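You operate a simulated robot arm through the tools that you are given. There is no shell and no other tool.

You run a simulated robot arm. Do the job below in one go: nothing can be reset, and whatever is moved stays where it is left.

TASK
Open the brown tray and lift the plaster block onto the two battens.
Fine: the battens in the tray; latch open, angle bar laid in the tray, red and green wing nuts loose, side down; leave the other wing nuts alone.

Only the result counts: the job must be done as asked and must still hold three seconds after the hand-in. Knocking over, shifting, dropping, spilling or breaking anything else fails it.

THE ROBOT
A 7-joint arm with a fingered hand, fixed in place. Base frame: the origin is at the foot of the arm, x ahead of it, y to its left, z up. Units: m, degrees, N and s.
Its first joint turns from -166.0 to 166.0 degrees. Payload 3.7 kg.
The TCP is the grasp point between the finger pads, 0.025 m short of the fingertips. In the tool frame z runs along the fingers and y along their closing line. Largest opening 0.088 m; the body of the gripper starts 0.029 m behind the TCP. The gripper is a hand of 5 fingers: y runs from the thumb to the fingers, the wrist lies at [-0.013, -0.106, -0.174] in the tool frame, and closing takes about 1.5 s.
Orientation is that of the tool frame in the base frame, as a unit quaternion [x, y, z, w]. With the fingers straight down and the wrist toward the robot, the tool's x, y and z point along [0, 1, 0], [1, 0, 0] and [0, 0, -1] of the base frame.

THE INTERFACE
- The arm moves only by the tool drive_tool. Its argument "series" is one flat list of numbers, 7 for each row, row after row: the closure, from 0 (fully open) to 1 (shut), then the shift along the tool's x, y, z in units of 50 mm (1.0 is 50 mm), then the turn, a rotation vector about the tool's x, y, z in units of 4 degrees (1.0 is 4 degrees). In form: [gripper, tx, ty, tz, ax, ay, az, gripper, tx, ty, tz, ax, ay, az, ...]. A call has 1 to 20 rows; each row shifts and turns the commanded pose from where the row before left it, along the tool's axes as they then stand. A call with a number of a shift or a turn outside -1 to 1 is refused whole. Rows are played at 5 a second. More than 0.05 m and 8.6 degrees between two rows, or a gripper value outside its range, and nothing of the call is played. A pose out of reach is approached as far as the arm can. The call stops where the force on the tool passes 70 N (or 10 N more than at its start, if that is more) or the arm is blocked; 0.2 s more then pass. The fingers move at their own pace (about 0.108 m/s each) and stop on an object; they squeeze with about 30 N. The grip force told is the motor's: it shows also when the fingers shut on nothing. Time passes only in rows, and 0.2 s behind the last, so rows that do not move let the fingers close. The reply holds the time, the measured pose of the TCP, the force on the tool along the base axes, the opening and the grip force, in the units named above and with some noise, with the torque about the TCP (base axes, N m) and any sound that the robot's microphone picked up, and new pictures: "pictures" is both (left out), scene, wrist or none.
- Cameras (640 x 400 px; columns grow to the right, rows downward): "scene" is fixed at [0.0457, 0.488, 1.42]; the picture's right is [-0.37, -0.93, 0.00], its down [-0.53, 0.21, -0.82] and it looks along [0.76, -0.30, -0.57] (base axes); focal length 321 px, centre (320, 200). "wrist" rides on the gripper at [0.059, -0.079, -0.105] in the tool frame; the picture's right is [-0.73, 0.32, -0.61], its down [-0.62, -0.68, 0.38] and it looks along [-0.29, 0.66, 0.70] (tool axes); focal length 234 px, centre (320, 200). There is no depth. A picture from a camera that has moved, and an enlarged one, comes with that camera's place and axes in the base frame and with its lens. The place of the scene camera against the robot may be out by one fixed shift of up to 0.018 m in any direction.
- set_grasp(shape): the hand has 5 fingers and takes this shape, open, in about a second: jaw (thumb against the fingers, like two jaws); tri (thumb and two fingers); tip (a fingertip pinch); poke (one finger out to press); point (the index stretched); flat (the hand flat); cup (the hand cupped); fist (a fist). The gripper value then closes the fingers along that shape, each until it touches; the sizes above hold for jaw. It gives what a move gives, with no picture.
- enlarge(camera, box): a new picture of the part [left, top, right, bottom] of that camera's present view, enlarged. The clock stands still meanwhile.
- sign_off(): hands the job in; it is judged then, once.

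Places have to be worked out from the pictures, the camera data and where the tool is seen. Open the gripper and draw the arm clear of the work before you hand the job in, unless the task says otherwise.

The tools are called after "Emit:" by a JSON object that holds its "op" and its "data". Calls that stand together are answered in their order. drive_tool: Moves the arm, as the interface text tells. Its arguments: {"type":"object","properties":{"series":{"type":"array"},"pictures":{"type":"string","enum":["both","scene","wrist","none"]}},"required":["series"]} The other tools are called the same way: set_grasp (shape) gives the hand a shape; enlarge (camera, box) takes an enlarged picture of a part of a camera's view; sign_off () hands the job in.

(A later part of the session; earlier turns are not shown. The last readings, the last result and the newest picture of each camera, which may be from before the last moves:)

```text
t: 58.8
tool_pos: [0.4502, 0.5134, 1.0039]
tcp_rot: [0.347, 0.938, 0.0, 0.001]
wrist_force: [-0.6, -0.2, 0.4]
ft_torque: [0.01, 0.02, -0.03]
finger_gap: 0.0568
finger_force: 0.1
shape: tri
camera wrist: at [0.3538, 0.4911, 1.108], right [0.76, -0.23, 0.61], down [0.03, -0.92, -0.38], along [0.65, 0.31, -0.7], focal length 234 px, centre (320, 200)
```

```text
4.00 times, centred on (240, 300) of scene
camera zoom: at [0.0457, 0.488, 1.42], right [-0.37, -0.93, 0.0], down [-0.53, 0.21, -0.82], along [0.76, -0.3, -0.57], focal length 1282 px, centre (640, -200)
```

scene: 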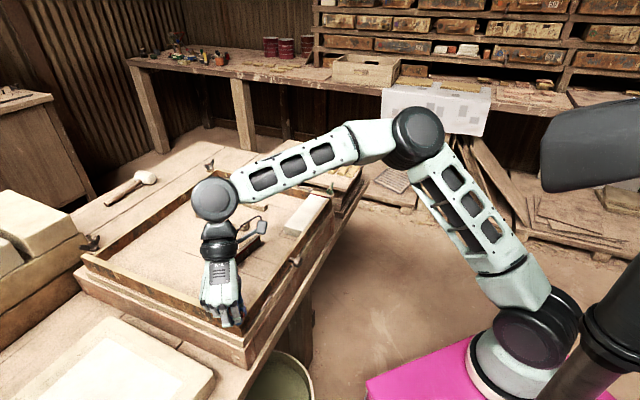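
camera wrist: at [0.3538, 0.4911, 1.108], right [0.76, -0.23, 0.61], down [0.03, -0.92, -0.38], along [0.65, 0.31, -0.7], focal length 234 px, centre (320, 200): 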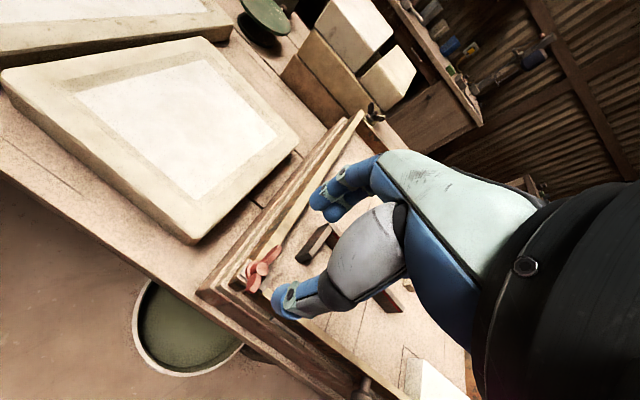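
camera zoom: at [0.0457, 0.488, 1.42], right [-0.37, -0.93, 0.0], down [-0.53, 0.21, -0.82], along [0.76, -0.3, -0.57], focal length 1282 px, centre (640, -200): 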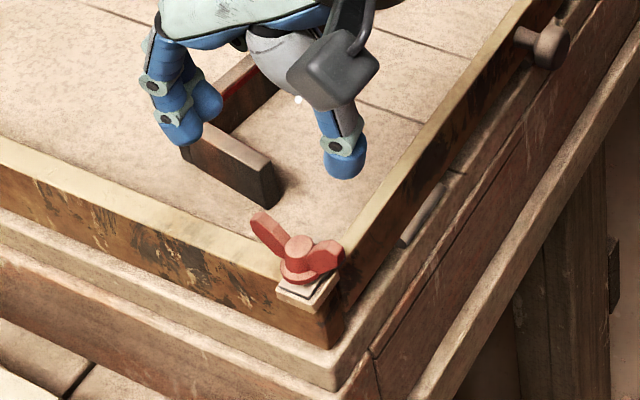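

The red nut has turned about 90° counter-clockwise and has risen on its bolt, so it's loose. Now I go up and across to hover over the green nut with a yaw of about 25°, square to its wings.

Emit:
{"op": "drive_tool", "data": {"series": [0.35, 0, 0, -0.3, 0, 0, 0.87, 0.35, 0, 0, 0, 0, 0, 0.87, 0.35, 0, 0, 0, 0, 0, 0.87, 0.35, 0, 0, 0, 0, 0, 0.87, 0.35, 0, 0, 0, 0, 0, 0.87, 0.35, 0, 0, 0, 0, 0, 0.87, 0.35, 0, 0, 0, 0, 0, 0.88, 0.35, -0.809, 0.294, 0, 0, 0, 0, 0.35, -0.809, 0.294, 0, 0, 0, 0, 0.35, -0.809, 0.294, 0, 0, 0, 0, 0.35, -0.809, 0.294, 0, 0, 0, 0, 0.35, -0.809, 0.294, 0, 0, 0, 0, 0.35, -0.809, 0.294, 0, 0, 0, 0, 0.35, -0.809, 0.294, 0, 0, 0, 0, 0.35, -0.809, 0.294, 0, 0, 0, 0, 0.35, -0.809, 0.294, 0, 0, 0, 0, 0.35, -0.809, 0.294, 0, 0, 0, 0, 0.35, -0.809, 0.294, 0, 0, 0, 0, 0.35, 0, 0, 0, 0, 0, 0], "pictures": "both"}}

Emit:
{"op": "enlarge", "data": {"camera": "wrist", "box": [160, 140, 400, 340]}}

Emit:
{"op": "enlarge", "data": {"camera": "scene", "box": [275, 150, 365, 230]}}

```text
t: 62.8
tool_pos: [0.7836, 0.1772, 1.0172]
tcp_rot: [0.537, 0.844, 0.0, 0.0]
wrist_force: [0.2, -0.1, -0.3]
ft_torque: [-0.01, -0.02, -0.01]
finger_gap: 0.0568
finger_force: 0.1
shape: tri
camera wrist: at [0.6875, 0.1962, 1.1223], right [0.6, -0.52, 0.61], down [-0.35, -0.85, -0.38], along [0.72, 0.02, -0.7], focal length 234 px, centre (320, 200)
```

scene: 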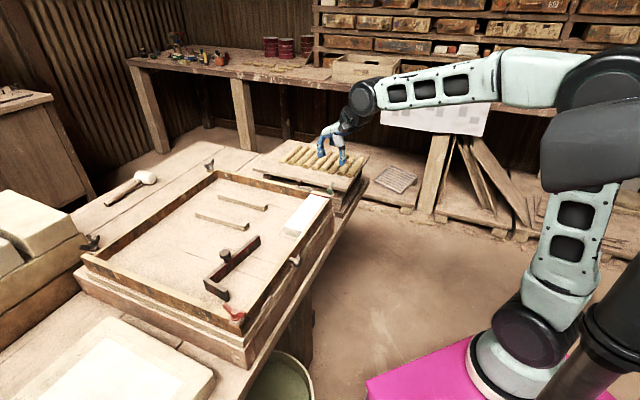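
wrist: 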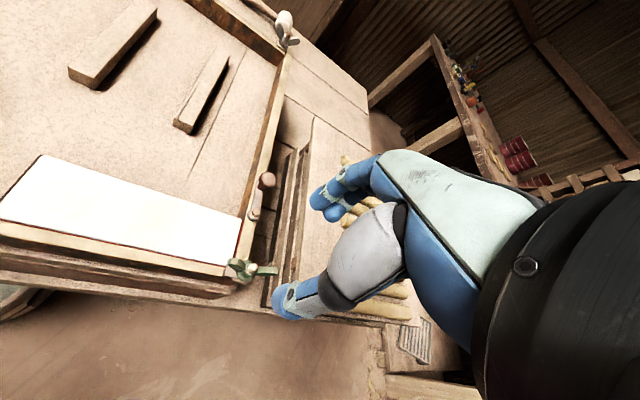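

```text
2.00 times, centred on (280, 240) of wrist
camera zoom: at [0.6875, 0.1962, 1.1223], right [0.6, -0.52, 0.61], down [-0.35, -0.85, -0.38], along [0.72, 0.02, -0.7], focal length 468 px, centre (400, 120)
```

zoom: 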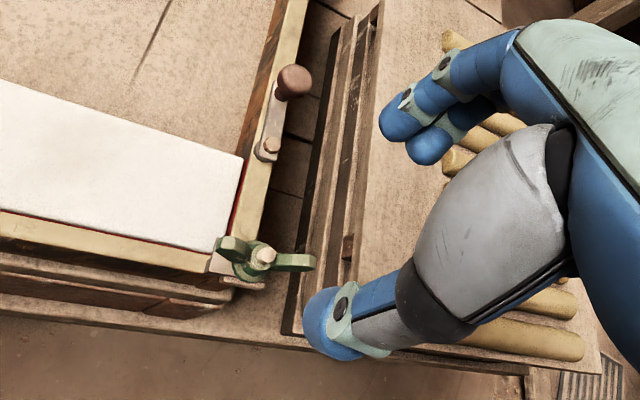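

```text
5.00 times, centred on (320, 190) of scene
camera zoom: at [0.0457, 0.488, 1.42], right [-0.37, -0.93, 0.0], down [-0.53, 0.21, -0.82], along [0.76, -0.3, -0.57], focal length 1603 px, centre (320, 250)
```

zoom: 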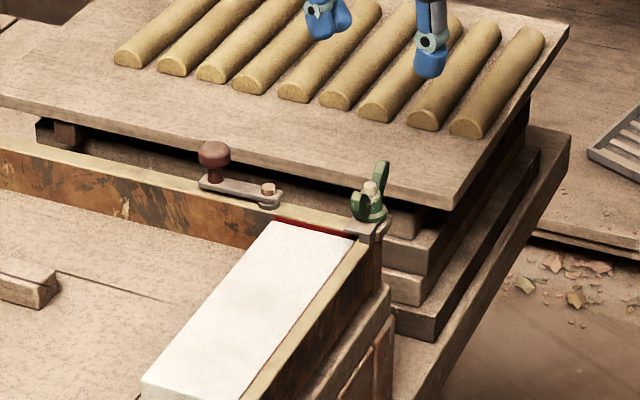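

The green bolt comes out at (0.785, 0.179), with its wings along the side like the red one's. I turn to 46° yaw, centre over it and descend.

Emit:
{"op": "drive_tool", "data": {"series": [0.35, 0, 0, 0, 0, 0, -0.875, 0.35, 0, 0, 0, 0, 0, -0.875, 0.35, 0, 0, 0, 0, 0, -0.875, 0.35, 0, 0, 0, 0, 0, -0.875, 0.35, 0, 0, 0, 0, 0, -0.875, 0.35, 0, 0, 0, 0, 0, -0.875, 0.35, 0.02, 0.05, 0.4, 0, 0, 0, 0.35, 0, 0, 0.45, 0, 0, 0, 0.35, 0, 0, 0.45, 0, 0, 0, 0.35, 0, 0, 0.4, 0, 0, 0, 0.35, 0, 0, 0, 0, 0, 0], "pictures": "wrist"}}

Emit:
{"op": "enlarge", "data": {"camera": "wrist", "box": [200, 140, 400, 340]}}

Emit:
{"op": "enlarge", "data": {"camera": "scene", "box": [275, 150, 365, 230]}}

```text
t: 65.2
tool_pos: [0.7861, 0.1827, 0.9338]
tcp_rot: [0.374, 0.927, 0.0, 0.0]
wrist_force: [0.4, 0.2, 0.6]
ft_torque: [-0.03, 0.01, 0.03]
finger_gap: 0.0571
finger_force: 0.0
shape: tri
camera wrist: at [0.6896, 0.166, 1.0392], right [0.75, -0.27, 0.61], down [-0.02, -0.92, -0.38], along [0.66, 0.27, -0.7], focal length 234 px, centre (320, 200)
```

wrist: 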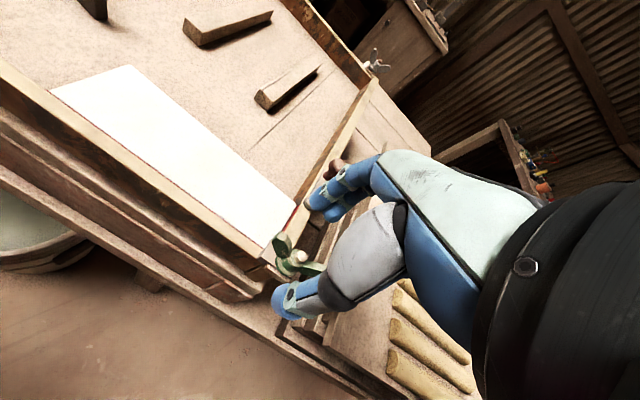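

```text
2.00 times, centred on (300, 240) of wrist
camera zoom: at [0.6896, 0.166, 1.0392], right [0.75, -0.27, 0.61], down [-0.02, -0.92, -0.38], along [0.66, 0.27, -0.7], focal length 468 px, centre (360, 120)
```

zoom: 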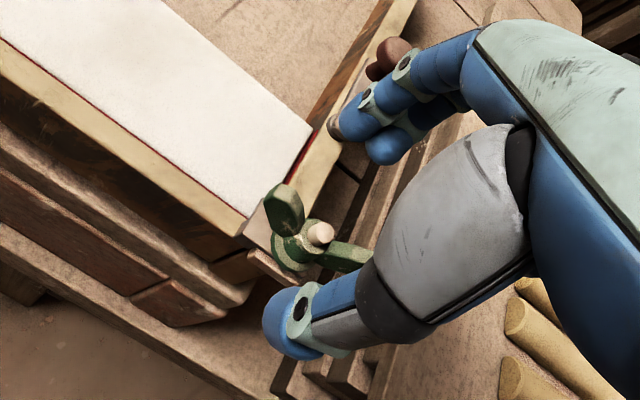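

```text
5.00 times, centred on (320, 190) of scene
camera zoom: at [0.0457, 0.488, 1.42], right [-0.37, -0.93, 0.0], down [-0.53, 0.21, -0.82], along [0.76, -0.3, -0.57], focal length 1603 px, centre (320, 250)
```

zoom: 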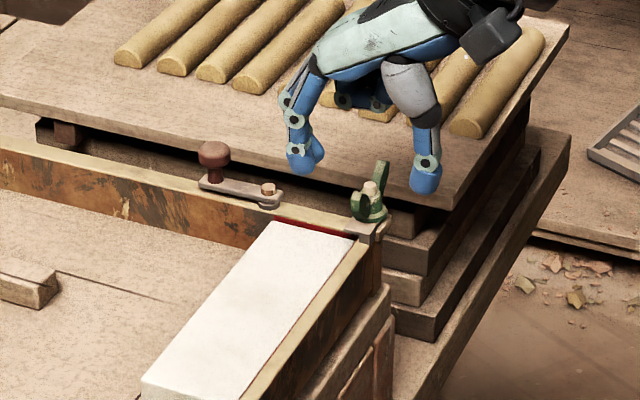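

The tool is about 4 mm off toward the tray. I correct, lower 20 mm and close on the green wings.

Emit:
{"op": "drive_tool", "data": {"series": [0.35, -0.03, -0.087, 0.2, 0, 0, 0, 0.35, 0, 0, 0.2, 0, 0, 0, 0.35, 0, 0, 0, 0, 0, 0, 0.7, 0, 0, 0, 0, 0, 0, 1, 0, 0, 0, 0, 0, 0, 1, 0, 0, 0, 0, 0, 0, 1, 0, 0, 0, 0, 0, 0, 1, 0, 0, 0, 0, 0, 0], "pictures": "wrist"}}

Emit:
{"op": "enlarge", "data": {"camera": "wrist", "box": [200, 140, 400, 340]}}

Emit:
{"op": "enlarge", "data": {"camera": "scene", "box": [275, 150, 365, 230]}}

```text
t: 67.0
tool_pos: [0.7843, 0.1766, 0.9154]
tcp_rot: [0.375, 0.927, 0.0, 0.001]
wrist_force: [-4.5, -0.3, 0.0]
ft_torque: [-0.02, 0.11, 0.0]
finger_gap: 0.0105
finger_force: 30.0
shape: tri
camera wrist: at [0.6872, 0.1607, 1.0202], right [0.75, -0.27, 0.61], down [-0.02, -0.92, -0.38], along [0.66, 0.27, -0.7], focal length 234 px, centre (320, 200)
```

wrist: 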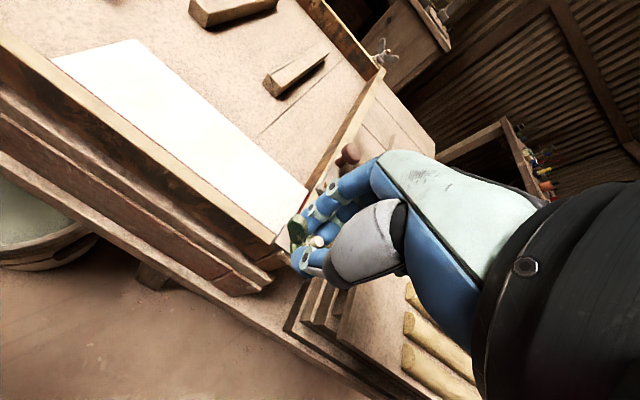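

```text
2.00 times, centred on (300, 240) of wrist
camera zoom: at [0.6872, 0.1607, 1.0202], right [0.75, -0.27, 0.61], down [-0.02, -0.92, -0.38], along [0.66, 0.27, -0.7], focal length 468 px, centre (360, 120)
```

zoom: 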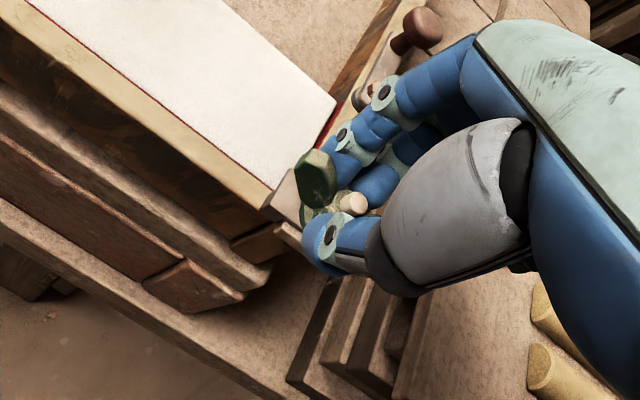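

```text
5.00 times, centred on (320, 190) of scene
camera zoom: at [0.0457, 0.488, 1.42], right [-0.37, -0.93, 0.0], down [-0.53, 0.21, -0.82], along [0.76, -0.3, -0.57], focal length 1603 px, centre (320, 250)
```

zoom: 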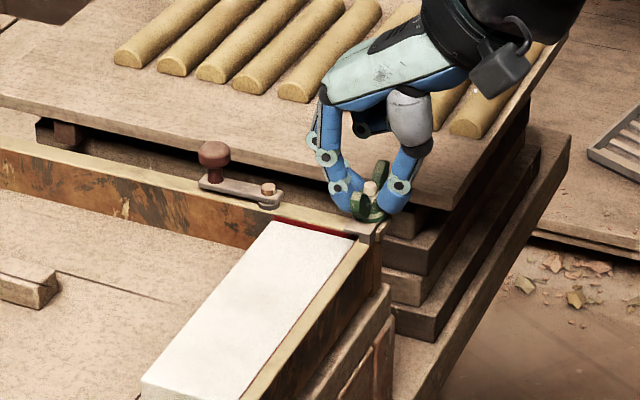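

The green nut is gripped like the red one. I turn counter-clockwise in steps, 18 rows of 3.6° (65°) first.

Emit:
{"op": "drive_tool", "data": {"series": [1, 0, 0, 0, 0, 0, -0.9, 1, 0, 0, 0, 0, 0, -0.9, 1, 0, 0, 0, 0, 0, -0.9, 1, 0, 0, 0, 0, 0, -0.9, 1, 0, 0, 0, 0, 0, -0.9, 1, 0, 0, 0, 0, 0, -0.9, 1, 0, 0, 0, 0, 0, -0.9, 1, 0, 0, 0, 0, 0, -0.9, 1, 0, 0, 0, 0, 0, -0.9, 1, 0, 0, 0, 0, 0, -0.9, 1, 0, 0, 0, 0, 0, -0.9, 1, 0, 0, 0, 0, 0, -0.9, 1, 0, 0, 0, 0, 0, -0.9, 1, 0, 0, 0, 0, 0, -0.9, 1, 0, 0, 0, 0, 0, -0.9, 1, 0, 0, 0, 0, 0, -0.9, 1, 0, 0, 0, 0, 0, -0.9, 1, 0, 0, 0, 0, 0, -0.9, 1, 0, 0, 0, 0, 0, 0], "pictures": "both"}}

Emit:
{"op": "enlarge", "data": {"camera": "wrist", "box": [200, 140, 400, 340]}}

Emit:
{"op": "enlarge", "data": {"camera": "scene", "box": [275, 150, 365, 230]}}

```text
t: 71.0
tool_pos: [0.7855, 0.1753, 0.9138]
tcp_rot: [-0.181, 0.983, 0.0, 0.0]
wrist_force: [9.9, -6.3, 17.6]
ft_torque: [-0.16, -0.2, -0.05]
finger_gap: 0.0111
finger_force: 30.3
shape: tri
camera wrist: at [0.7583, 0.0802, 1.0179], right [0.56, 0.56, 0.61], down [0.83, -0.41, -0.38], along [0.04, 0.72, -0.7], focal length 234 px, centre (320, 200)
```

scene: 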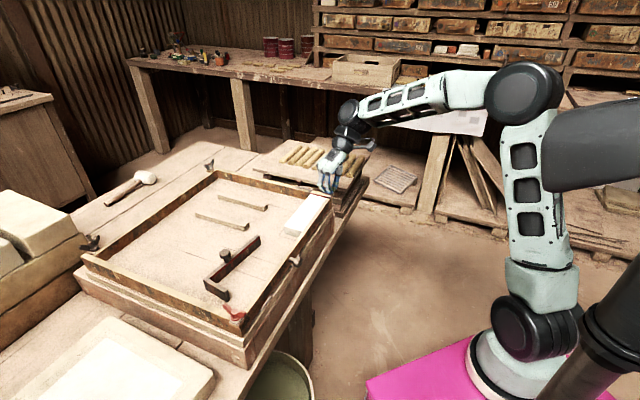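
wrist: 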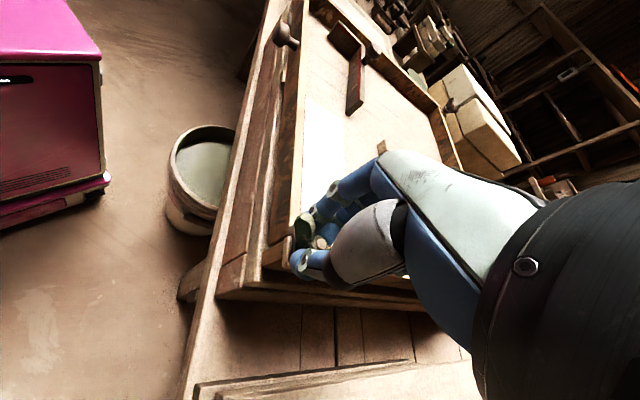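

```text
2.00 times, centred on (300, 240) of wrist
camera zoom: at [0.7583, 0.0802, 1.0179], right [0.56, 0.56, 0.61], down [0.83, -0.41, -0.38], along [0.04, 0.72, -0.7], focal length 468 px, centre (360, 120)
```

zoom: 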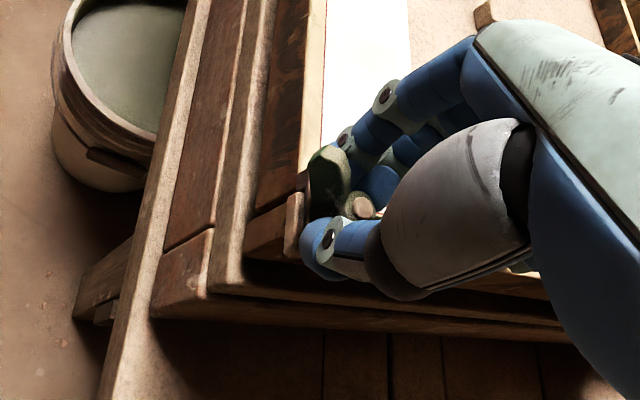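

```text
5.00 times, centred on (320, 190) of scene
camera zoom: at [0.0457, 0.488, 1.42], right [-0.37, -0.93, 0.0], down [-0.53, 0.21, -0.82], along [0.76, -0.3, -0.57], focal length 1603 px, centre (320, 250)
```

zoom: 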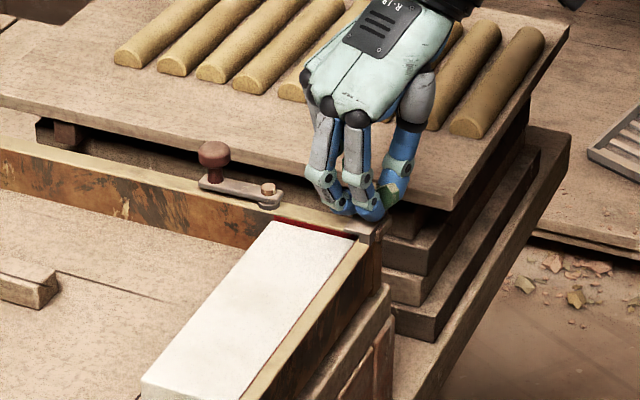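

The nut has followed through 64°; the upward push of 17 N fits the nut rising. I ease up 1.5 mm and turn the remaining 35°.

Emit:
{"op": "drive_tool", "data": {"series": [1, 0, 0, -0.03, 0, 0, -0.9, 1, 0, 0, 0, 0, 0, -0.9, 1, 0, 0, 0, 0, 0, -0.9, 1, 0, 0, 0, 0, 0, -0.9, 1, 0, 0, 0, 0, 0, -0.9, 1, 0, 0, 0, 0, 0, -0.9, 1, 0, 0, 0, 0, 0, -0.9, 1, 0, 0, 0, 0, 0, -0.9, 1, 0, 0, 0, 0, 0, -0.9, 1, 0, 0, 0, 0, 0, -0.9, 1, 0, 0, 0, 0, 0, 0], "pictures": "wrist"}}

Emit:
{"op": "enlarge", "data": {"camera": "wrist", "box": [200, 140, 400, 340]}}

Emit:
{"op": "enlarge", "data": {"camera": "scene", "box": [275, 150, 365, 230]}}

```text
t: 73.4
tool_pos: [0.7833, 0.1759, 0.914]
tcp_rot: [-0.477, 0.879, 0.0, 0.001]
wrist_force: [23.0, -0.2, 7.4]
ft_torque: [-0.1, -0.55, -0.1]
finger_gap: 0.0104
finger_force: 30.1
shape: tri
camera wrist: at [0.8179, 0.0826, 1.0188], right [0.13, 0.78, 0.61], down [0.91, 0.15, -0.38], along [-0.39, 0.6, -0.7], focal length 234 px, centre (320, 200)
```

wrist: 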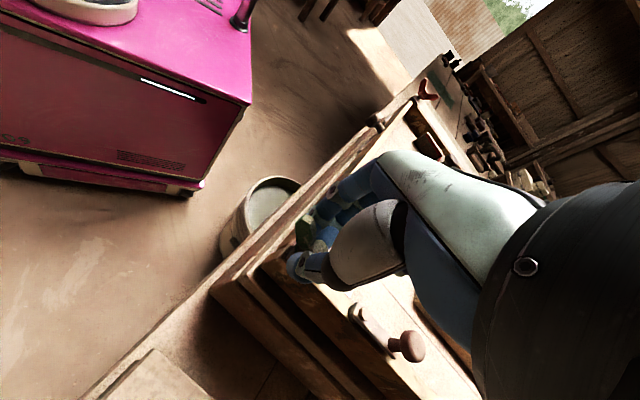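

```text
2.00 times, centred on (300, 240) of wrist
camera zoom: at [0.8179, 0.0826, 1.0188], right [0.13, 0.78, 0.61], down [0.91, 0.15, -0.38], along [-0.39, 0.6, -0.7], focal length 468 px, centre (360, 120)
```

zoom: 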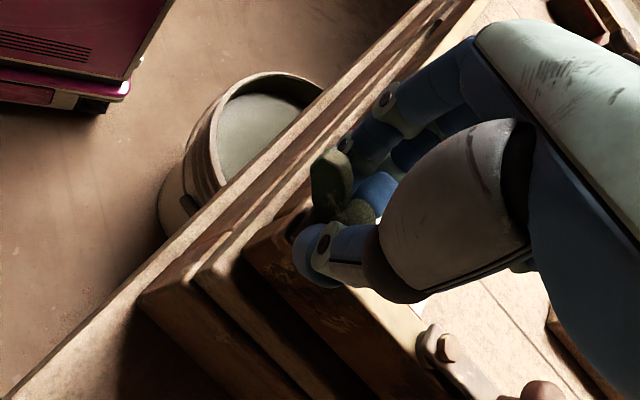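

```text
5.00 times, centred on (320, 190) of scene
camera zoom: at [0.0457, 0.488, 1.42], right [-0.37, -0.93, 0.0], down [-0.53, 0.21, -0.82], along [0.76, -0.3, -0.57], focal length 1603 px, centre (320, 250)
```

zoom: 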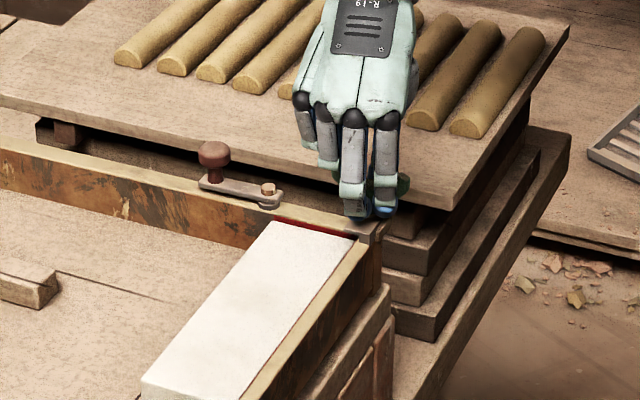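

The nut has turned about 100° with the hand. I release, rise and turn back to inspect.

Emit:
{"op": "drive_tool", "data": {"series": [0.7, 0, 0, 0, 0, 0, 0, 0.35, 0, 0, 0, 0, 0, 0, 0.35, 0, 0, 0, 0, 0, 0, 0.35, 0, 0, -0.5, 0, 0, 0, 0.35, 0, 0, -0.6, 0, 0, 0, 0.35, 0, 0, -0.7, 0, 0, 0.9, 0.35, 0, 0, 0, 0, 0, 0.95, 0.35, 0, 0, 0, 0, 0, 0.95, 0.35, 0, 0, 0, 0, 0, 0.95, 0.35, 0, 0, 0, 0, 0, 0.95, 0.35, 0, 0, 0, 0, 0, 0.95, 0.35, 0, 0, 0, 0, 0, 0.95, 0.35, 0, 0, 0, 0, 0, 0.95, 0.35, 0, 0, 0, 0, 0, 0.95, 0.35, 0, 0, 0, 0, 0, 0.95, 0.35, 0, 0, 0, 0, 0, 0.95, 0.35, 0, 0, 0, 0, 0, 0.95, 0.35, 0, 0, 0, 0, 0, 0.95, 0.35, 0, 0, 0, 0, 0, 0.95, 0.35, 0, 0, 0, 0, 0, 0.95], "pictures": "none"}}

Emit:
{"op": "drive_tool", "data": {"series": [0.35, 0, 0, 0, 0, 0, 0.95, 0.35, 0, 0, 0, 0, 0, 0.95, 0.35, 0, 0, 0, 0, 0, 0.95, 0.35, 0, 0, 0, 0, 0, 0.95, 0.35, 0, 0, 0, 0, 0, 0.95, 0.35, 0, 0, 0, 0, 0, 0.95, 0.35, 0, 0, 0, 0, 0, 0.95, 0.35, 0, 0, 0, 0, 0, 0.95, 0.35, 0, 0, 0, 0, 0, 0.95, 0.35, 0, 0, 0, 0, 0, 0.95, 0.35, 0, 0, 0, 0, 0, 0.95, 0.35, 0, 0, 0, 0, 0, 0], "pictures": "both"}}

Emit:
{"op": "enlarge", "data": {"camera": "wrist", "box": [160, 140, 400, 340]}}

Emit:
{"op": "enlarge", "data": {"camera": "scene", "box": [275, 150, 365, 230]}}

```text
t: 77.6
tool_pos: [0.7833, 0.1768, 1.0044]
tcp_rot: [0.0, 1.0, 0.0, 0.001]
wrist_force: [0.3, -0.2, -0.1]
ft_torque: [-0.03, 0.01, 0.0]
finger_gap: 0.0568
finger_force: 0.1
shape: tri
```

```text
t: 80.2
tool_pos: [0.7852, 0.1767, 1.0047]
tcp_rot: [0.357, 0.934, 0.0, 0.0]
wrist_force: [0.0, -1.0, -0.1]
ft_torque: [-0.01, -0.01, -0.03]
finger_gap: 0.0568
finger_force: 0.1
shape: tri
camera wrist: at [0.6884, 0.1562, 1.1094], right [0.76, -0.24, 0.61], down [0.01, -0.92, -0.38], along [0.65, 0.3, -0.7], focal length 234 px, centre (320, 200)
```

scene: 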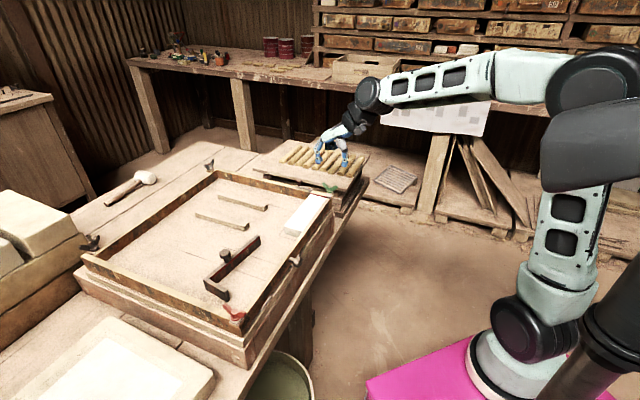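
wrist: 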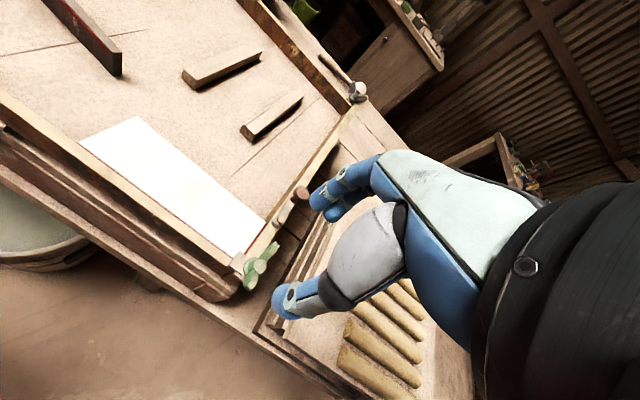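

```text
2.00 times, centred on (280, 240) of wrist
camera zoom: at [0.6884, 0.1562, 1.1094], right [0.76, -0.24, 0.61], down [0.01, -0.92, -0.38], along [0.65, 0.3, -0.7], focal length 468 px, centre (400, 120)
```

zoom: 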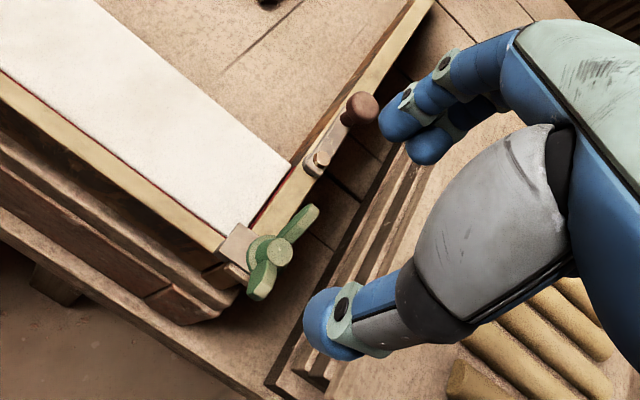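

```text
5.00 times, centred on (320, 190) of scene
camera zoom: at [0.0457, 0.488, 1.42], right [-0.37, -0.93, 0.0], down [-0.53, 0.21, -0.82], along [0.76, -0.3, -0.57], focal length 1603 px, centre (320, 250)
```

zoom: 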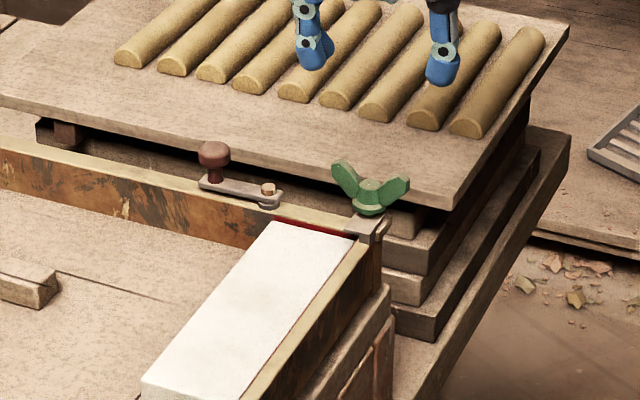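

The green nut has turned about 89°, has risen and looks loose like the red one. Next is the side: I back off toward the robot to view its outer knob and hinges.

Emit:
{"op": "drive_tool", "data": {"series": [0.35, 0.746, -0.387, 0.0, 0, 0, 0, 0.35, 0.746, -0.387, 0.0, 0, 0, 0, 0.35, 0.746, -0.387, 0.0, 0, 0, 0, 0.35, 0.746, -0.387, 0.1, 0, 0, 0, 0.35, 0.746, -0.387, 0.1, 0, 0, 0, 0.35, 0.746, -0.387, 0.15, 0, 0, 0, 0.35, 0.746, -0.387, 0.15, 0, 0, 0.8, 0.35, 0, 0, 0, 0, 0, 0], "pictures": "both"}}

Emit:
{"op": "enlarge", "data": {"camera": "wrist", "box": [100, 60, 360, 260]}}

Emit:
{"op": "enlarge", "data": {"camera": "scene", "box": [230, 190, 350, 340]}}

```text
t: 82.0
tool_pos: [0.5005, 0.2494, 0.9819]
tcp_rot: [0.383, 0.924, 0.0, 0.0]
wrist_force: [-0.4, 0.5, 0.6]
ft_torque: [0.01, 0.0, 0.01]
finger_gap: 0.0568
finger_force: 0.0
shape: tri
camera wrist: at [0.4034, 0.2341, 1.086], right [0.74, -0.29, 0.61], down [-0.04, -0.92, -0.38], along [0.67, 0.26, -0.7], focal length 234 px, centre (320, 200)
```

scene: 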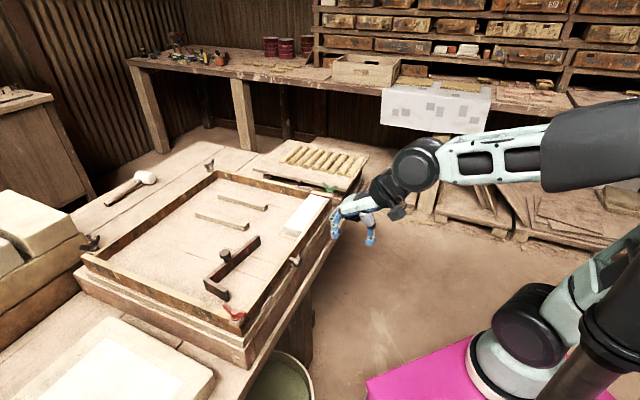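
wrist: 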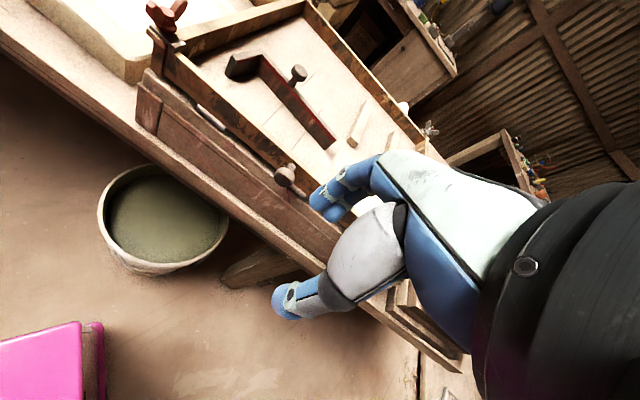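

```text
2.00 times, centred on (230, 160) of wrist
camera zoom: at [0.4034, 0.2341, 1.086], right [0.74, -0.29, 0.61], down [-0.04, -0.92, -0.38], along [0.67, 0.26, -0.7], focal length 468 px, centre (500, 280)
```

zoom: 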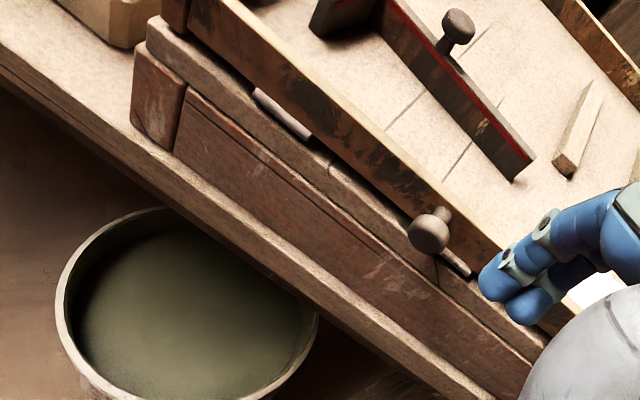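

```text
2.67 times, centred on (290, 265) of scene
camera zoom: at [0.0457, 0.488, 1.42], right [-0.37, -0.93, 0.0], down [-0.53, 0.21, -0.82], along [0.76, -0.3, -0.57], focal length 855 px, centre (400, 27)
```

zoom: 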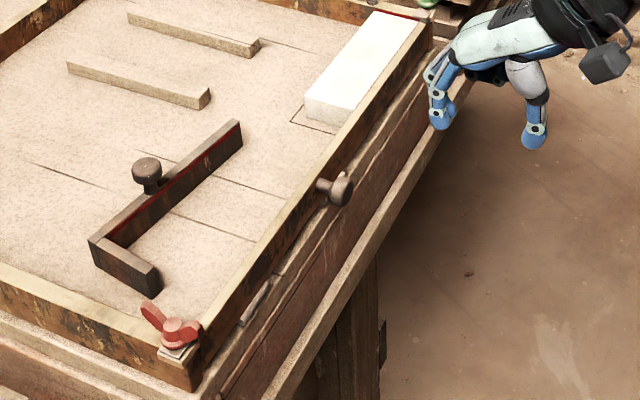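

The side has hinge pins along its bottom outer edge, and its knob is at (0.568, 0.350, 0.867). I'll push it open from inside the tray with closed fingertips: I move to (0.621, 0.402) inside the rail, in the free space beside the laid bar.

Emit:
{"op": "drive_tool", "data": {"series": [0.6, 0, 0, -0.4, 0, 0, 0, 1, 0.091, 0.774, 0, 0, 0, 0, 1, 0.091, 0.774, 0, 0, 0, 0, 1, 0.091, 0.774, 0, 0, 0, 0, 1, 0.091, 0.774, 0, 0, 0, 0, 1, 0.091, 0.774, 0, 0, 0, 0, 1, 0, 0, 0.5, 0, 0, 0, 1, 0, 0, 0.5, 0, 0, 0, 1, 0, 0, 0.4, 0, 0, 0, 1, 0, 0, 0, 0, 0, 0], "pictures": "both"}}

Emit:
{"op": "enlarge", "data": {"camera": "wrist", "box": [180, 120, 400, 340]}}

Emit:
{"op": "enlarge", "data": {"camera": "scene", "box": [220, 180, 340, 310]}}

```text
t: 84.2
tool_pos: [0.6184, 0.4021, 0.9289]
tcp_rot: [0.383, 0.924, 0.0, 0.0]
wrist_force: [-0.4, 0.9, 0.4]
ft_torque: [-0.02, 0.0, -0.01]
finger_gap: 0.0
finger_force: 29.9
shape: tri
camera wrist: at [0.5214, 0.3864, 1.0332], right [0.74, -0.28, 0.61], down [-0.04, -0.92, -0.38], along [0.67, 0.26, -0.7], focal length 234 px, centre (320, 200)
```

scene: 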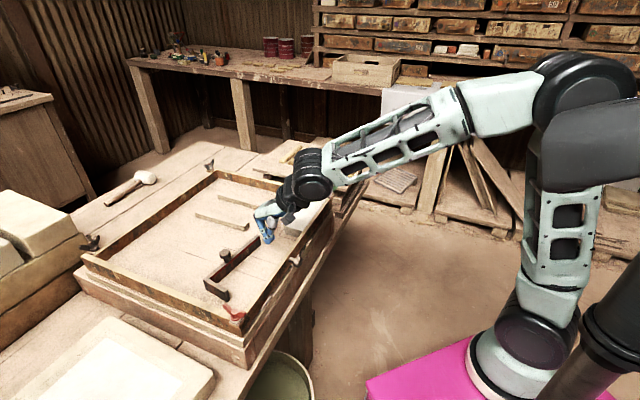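
wrist: 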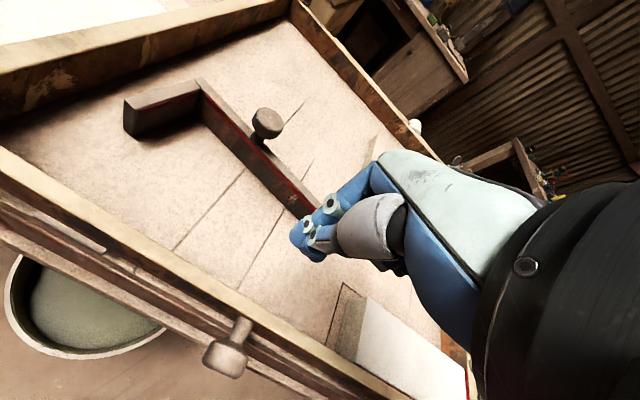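

```text
1.82 times, centred on (290, 230) of wrist
camera zoom: at [0.5214, 0.3864, 1.0332], right [0.74, -0.28, 0.61], down [-0.04, -0.92, -0.38], along [0.67, 0.26, -0.7], focal length 426 px, centre (374, 146)
```

zoom: 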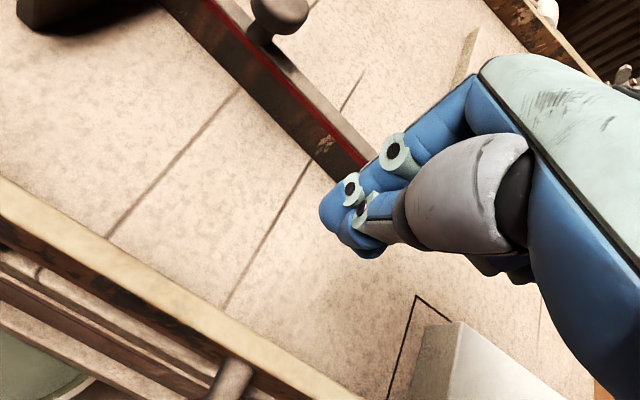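

```text
3.08 times, centred on (280, 245) of scene
camera zoom: at [0.0457, 0.488, 1.42], right [-0.37, -0.93, 0.0], down [-0.53, 0.21, -0.82], along [0.76, -0.3, -0.57], focal length 986 px, centre (443, 62)
```

zoom: 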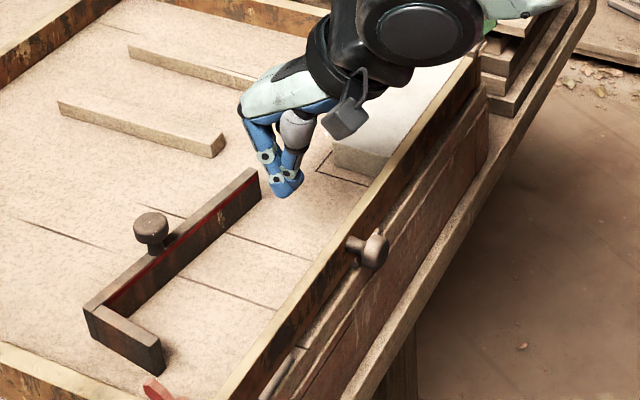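

The fingertips are over free floor between the rail and the bar. I lower so the tips overlap the rail's upper half, and push outward in small steps.

Emit:
{"op": "drive_tool", "data": {"series": [1, 0, 0, 0.4, 0, 0, 0, 1, 0, 0, 0.36, 0, 0, 0, 1, 0, 0, 0, 0, 0, 0, 1, 0, -0.2, 0, 0, 0, 0, 1, 0, -0.15, 0, 0, 0, 0, 1, 0, -0.1, 0, 0, 0, 0, 1, 0, -0.1, 0, 0, 0, 0, 1, 0, 0, 0, 0, 0, 0], "pictures": "wrist"}}

Emit:
{"op": "enlarge", "data": {"camera": "scene", "box": [220, 180, 340, 310]}}

```text
t: 86.0
tool_pos: [0.5996, 0.3819, 0.893]
tcp_rot: [0.383, 0.924, 0.0, 0.0]
wrist_force: [0.3, 0.3, -0.3]
ft_torque: [-0.01, 0.01, -0.02]
finger_gap: 0.0
finger_force: 30.2
shape: tri
camera wrist: at [0.5022, 0.3671, 0.9979], right [0.74, -0.28, 0.61], down [-0.04, -0.92, -0.38], along [0.67, 0.26, -0.7], focal length 234 px, centre (320, 200)
```

wrist: 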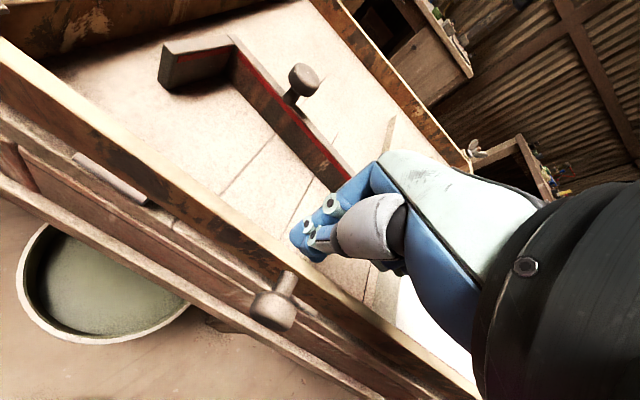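

```text
3.08 times, centred on (280, 245) of scene
camera zoom: at [0.0457, 0.488, 1.42], right [-0.37, -0.93, 0.0], down [-0.53, 0.21, -0.82], along [0.76, -0.3, -0.57], focal length 986 px, centre (443, 62)
```

zoom: 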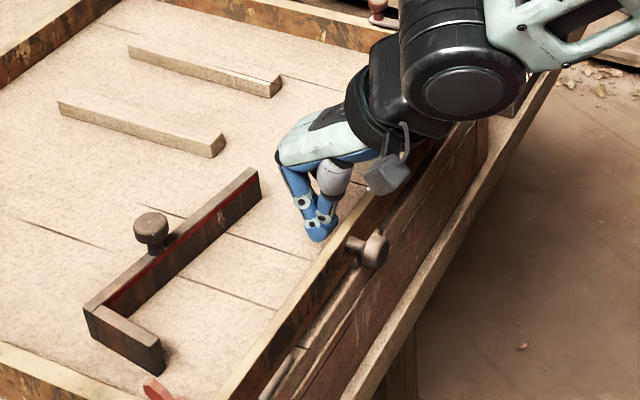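

No contact yet; the thumb is right beside the rail. I continue outward in 4–5 mm steps.

Emit:
{"op": "drive_tool", "data": {"series": [1, 0, -0.1, 0.02, 0, 0, 0, 1, 0, -0.1, 0, 0, 0, 0, 1, 0, -0.1, 0, 0, 0, 0, 1, 0, -0.1, 0, 0, 0, 0, 1, 0, 0, 0, 0, 0, 0], "pictures": "wrist"}}

Emit:
{"op": "enlarge", "data": {"camera": "scene", "box": [220, 180, 340, 310]}}

```text
t: 87.2
tool_pos: [0.5863, 0.3666, 0.8921]
tcp_rot: [0.383, 0.924, 0.001, 0.0]
wrist_force: [-0.8, -0.2, 0.7]
ft_torque: [0.03, -0.01, -0.01]
finger_gap: 0.0
finger_force: 29.8
shape: tri
camera wrist: at [0.4887, 0.3525, 0.9964], right [0.74, -0.28, 0.61], down [-0.04, -0.92, -0.38], along [0.67, 0.26, -0.7], focal length 234 px, centre (320, 200)
```

wrist: 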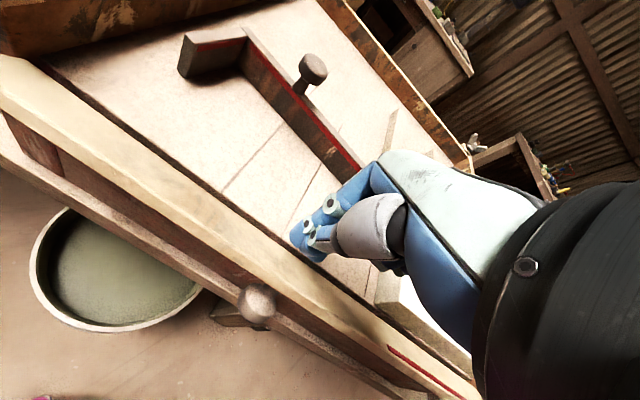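

```text
3.08 times, centred on (280, 245) of scene
camera zoom: at [0.0457, 0.488, 1.42], right [-0.37, -0.93, 0.0], down [-0.53, 0.21, -0.82], along [0.76, -0.3, -0.57], focal length 986 px, centre (443, 62)
```

zoom: 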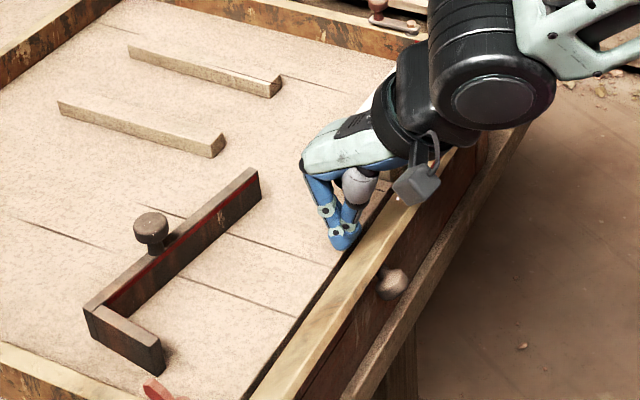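

The side is tipping outward with almost no force. I keep following it over.

Emit:
{"op": "drive_tool", "data": {"series": [1, 0, -0.1, 0, 0, 0, 0, 1, 0, -0.1, 0, 0, 0, 0, 1, 0, -0.1, 0, 0, 0, 0, 1, 0, -0.1, 0, 0, 0, 0, 1, 0, 0, 0, 0, 0, 0], "pictures": "wrist"}}

Emit:
{"op": "enlarge", "data": {"camera": "scene", "box": [220, 180, 340, 310]}}

```text
t: 88.4
tool_pos: [0.5707, 0.3539, 0.8913]
tcp_rot: [0.382, 0.924, 0.0, 0.0]
wrist_force: [1.4, 0.6, -0.6]
ft_torque: [-0.01, -0.02, -0.01]
finger_gap: 0.0
finger_force: 30.3
shape: tri
camera wrist: at [0.4742, 0.3389, 0.996], right [0.74, -0.28, 0.61], down [-0.04, -0.92, -0.38], along [0.67, 0.26, -0.7], focal length 234 px, centre (320, 200)
```

wrist: 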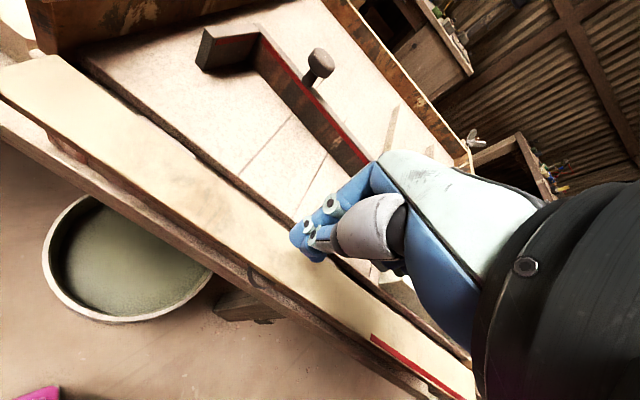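

```text
3.08 times, centred on (280, 245) of scene
camera zoom: at [0.0457, 0.488, 1.42], right [-0.37, -0.93, 0.0], down [-0.53, 0.21, -0.82], along [0.76, -0.3, -0.57], focal length 986 px, centre (443, 62)
```

zoom: 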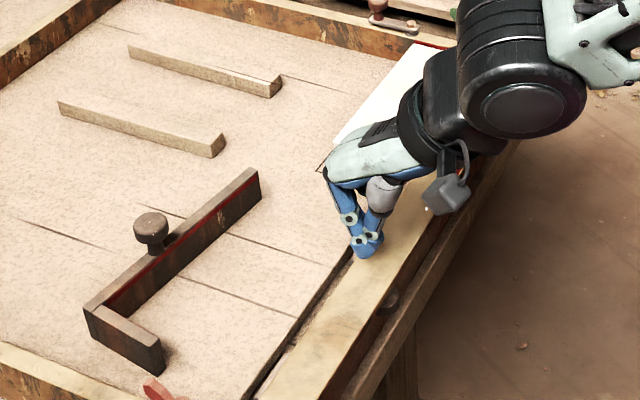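

It's about 60° over. I continue outward and slightly down to lay it fully.

Emit:
{"op": "drive_tool", "data": {"series": [1, 0, -0.12, 0, 0, 0, 0, 1, 0, -0.12, 0, 0, 0, 0, 1, 0, -0.12, 0.02, 0, 0, 0, 1, 0, -0.12, 0.04, 0, 0, 0, 1, 0, -0.1, 0.04, 0, 0, 0, 1, 0, 0, 0, 0, 0, 0], "pictures": "wrist"}}

Emit:
{"op": "enlarge", "data": {"camera": "scene", "box": [220, 180, 360, 330]}}

```text
t: 89.8
tool_pos: [0.551, 0.3318, 0.8871]
tcp_rot: [0.383, 0.924, -0.001, 0.0]
wrist_force: [-0.4, -1.0, -0.1]
ft_torque: [0.01, -0.03, 0.02]
finger_gap: 0.0001
finger_force: 30.5
shape: tri
camera wrist: at [0.4535, 0.3173, 0.9908], right [0.74, -0.28, 0.61], down [-0.04, -0.92, -0.38], along [0.67, 0.26, -0.7], focal length 234 px, centre (320, 200)
```

wrist: 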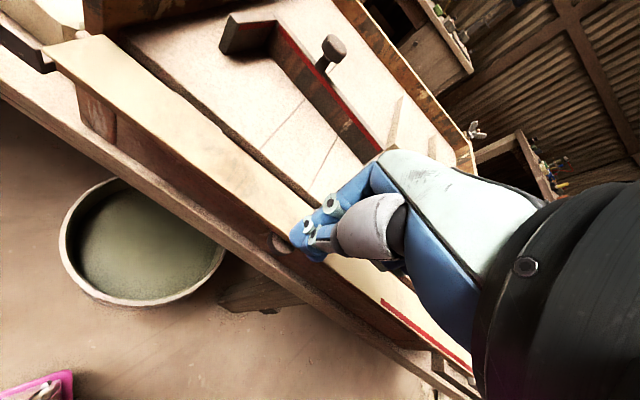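

```text
2.67 times, centred on (290, 255) of scene
camera zoom: at [0.0457, 0.488, 1.42], right [-0.37, -0.93, 0.0], down [-0.53, 0.21, -0.82], along [0.76, -0.3, -0.57], focal length 855 px, centre (400, 53)
```

zoom: 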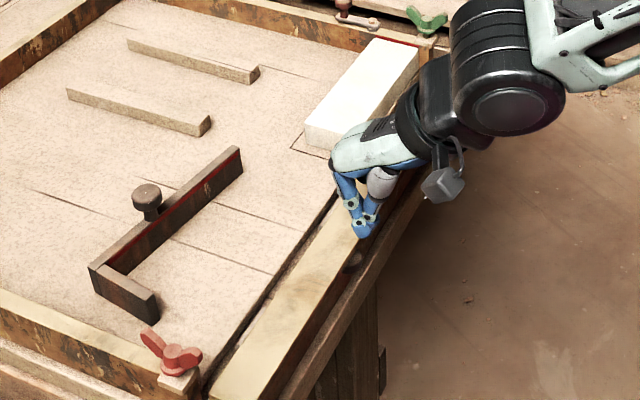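

The side's inner face now points up. I rise and back off a bit to see whether it's fully down.

Emit:
{"op": "drive_tool", "data": {"series": [1, 0, 0, -0.5, 0, 0, 0, 1, 0.6, 0.2, -0.8, 0, 0, 0, 1, 0.6, 0.2, -0.3, 0, 0, 0, 1, 0, 0, 0, 0, 0, 0], "pictures": "both"}}

Emit:
{"op": "enlarge", "data": {"camera": "wrist", "box": [120, 120, 400, 380]}}

Emit:
{"op": "enlarge", "data": {"camera": "scene", "box": [220, 170, 360, 330]}}

```text
refused: row 2 steps farther than a row can; nothing moved
```

```text
1.54 times, centred on (260, 250) of wrist
camera zoom: at [0.4535, 0.3173, 0.9908], right [0.74, -0.28, 0.61], down [-0.04, -0.92, -0.38], along [0.67, 0.26, -0.7], focal length 360 px, centre (412, 123)
```

zoom: 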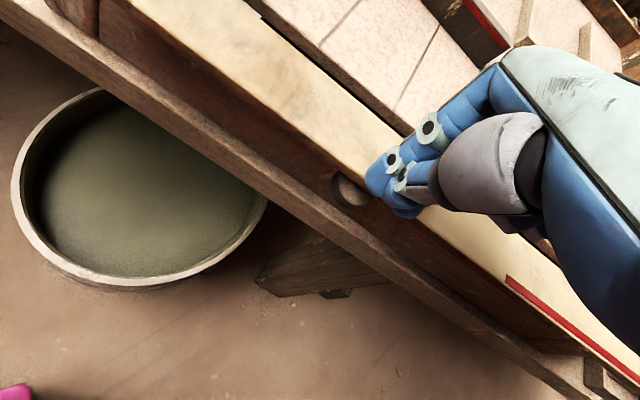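

```text
2.50 times, centred on (290, 250) of scene
camera zoom: at [0.0457, 0.488, 1.42], right [-0.37, -0.93, 0.0], down [-0.53, 0.21, -0.82], along [0.76, -0.3, -0.57], focal length 802 px, centre (395, 75)
```

zoom: 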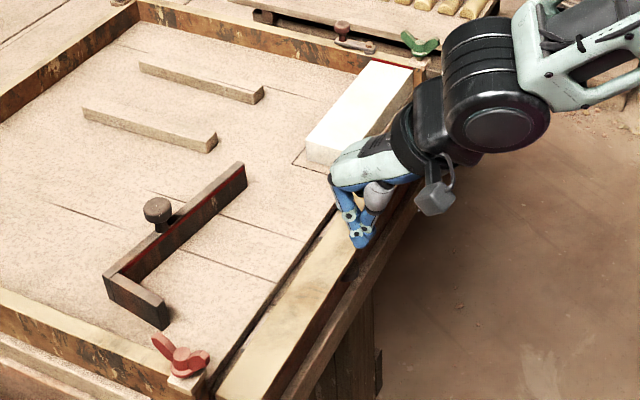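

Emit:
{"op": "drive_tool", "data": {"series": [1, 0, 0, -0.5, 0, 0, 0, 1, 0, 0, -0.9, 0, 0, 0, 1, 0.8, 0.2, -0.3, 0, 0, 0, 1, 0.6, 0.2, -0.3, 0, 0, 0, 1, 0, 0, 0, 0, 0, 0], "pictures": "both"}}

Emit:
{"op": "enlarge", "data": {"camera": "wrist", "box": [120, 120, 400, 380]}}

Emit:
{"op": "enlarge", "data": {"camera": "scene", "box": [220, 170, 360, 330]}}

```text
t: 91.0
tool_pos: [0.5149, 0.3975, 0.9874]
tcp_rot: [0.383, 0.924, 0.0, 0.0]
wrist_force: [-0.6, -0.5, 0.4]
ft_torque: [0.0, -0.03, -0.05]
finger_gap: 0.0002
finger_force: 29.9
shape: tri
camera wrist: at [0.4178, 0.383, 1.0908], right [0.74, -0.28, 0.61], down [-0.04, -0.92, -0.38], along [0.67, 0.26, -0.7], focal length 234 px, centre (320, 200)
```

scene: 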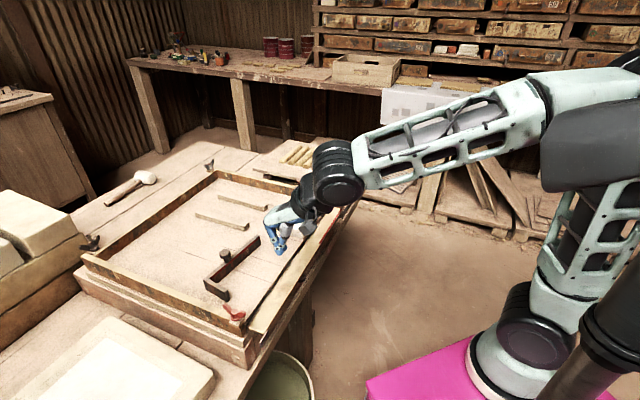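
wrist: 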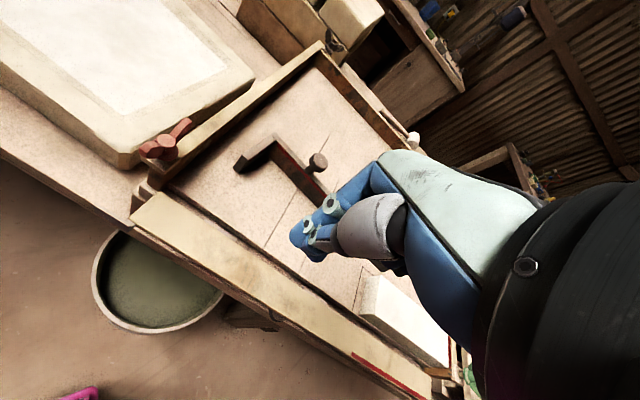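

```text
1.54 times, centred on (260, 250) of wrist
camera zoom: at [0.4178, 0.383, 1.0908], right [0.74, -0.28, 0.61], down [-0.04, -0.92, -0.38], along [0.67, 0.26, -0.7], focal length 360 px, centre (412, 123)
```

zoom: 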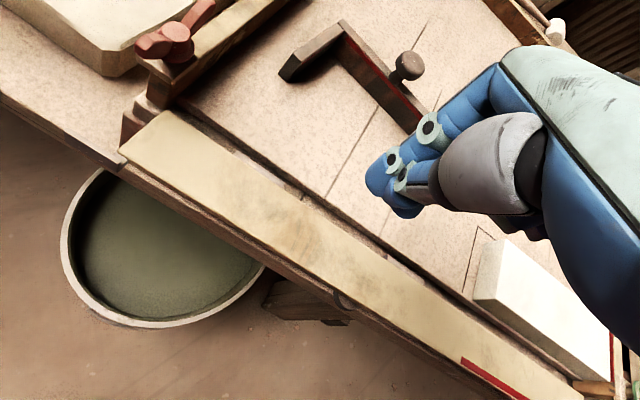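

```text
2.50 times, centred on (290, 250) of scene
camera zoom: at [0.0457, 0.488, 1.42], right [-0.37, -0.93, 0.0], down [-0.53, 0.21, -0.82], along [0.76, -0.3, -0.57], focal length 802 px, centre (395, 75)
```

zoom: 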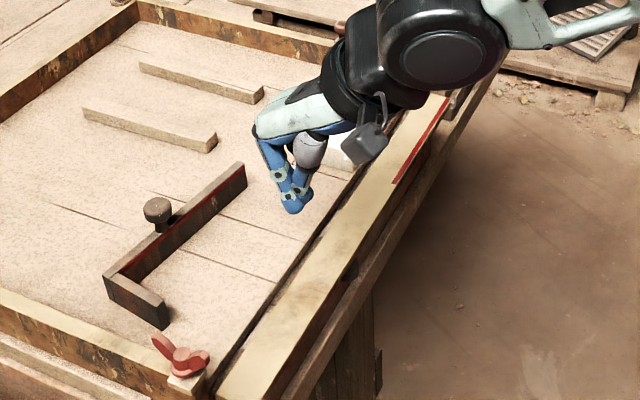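

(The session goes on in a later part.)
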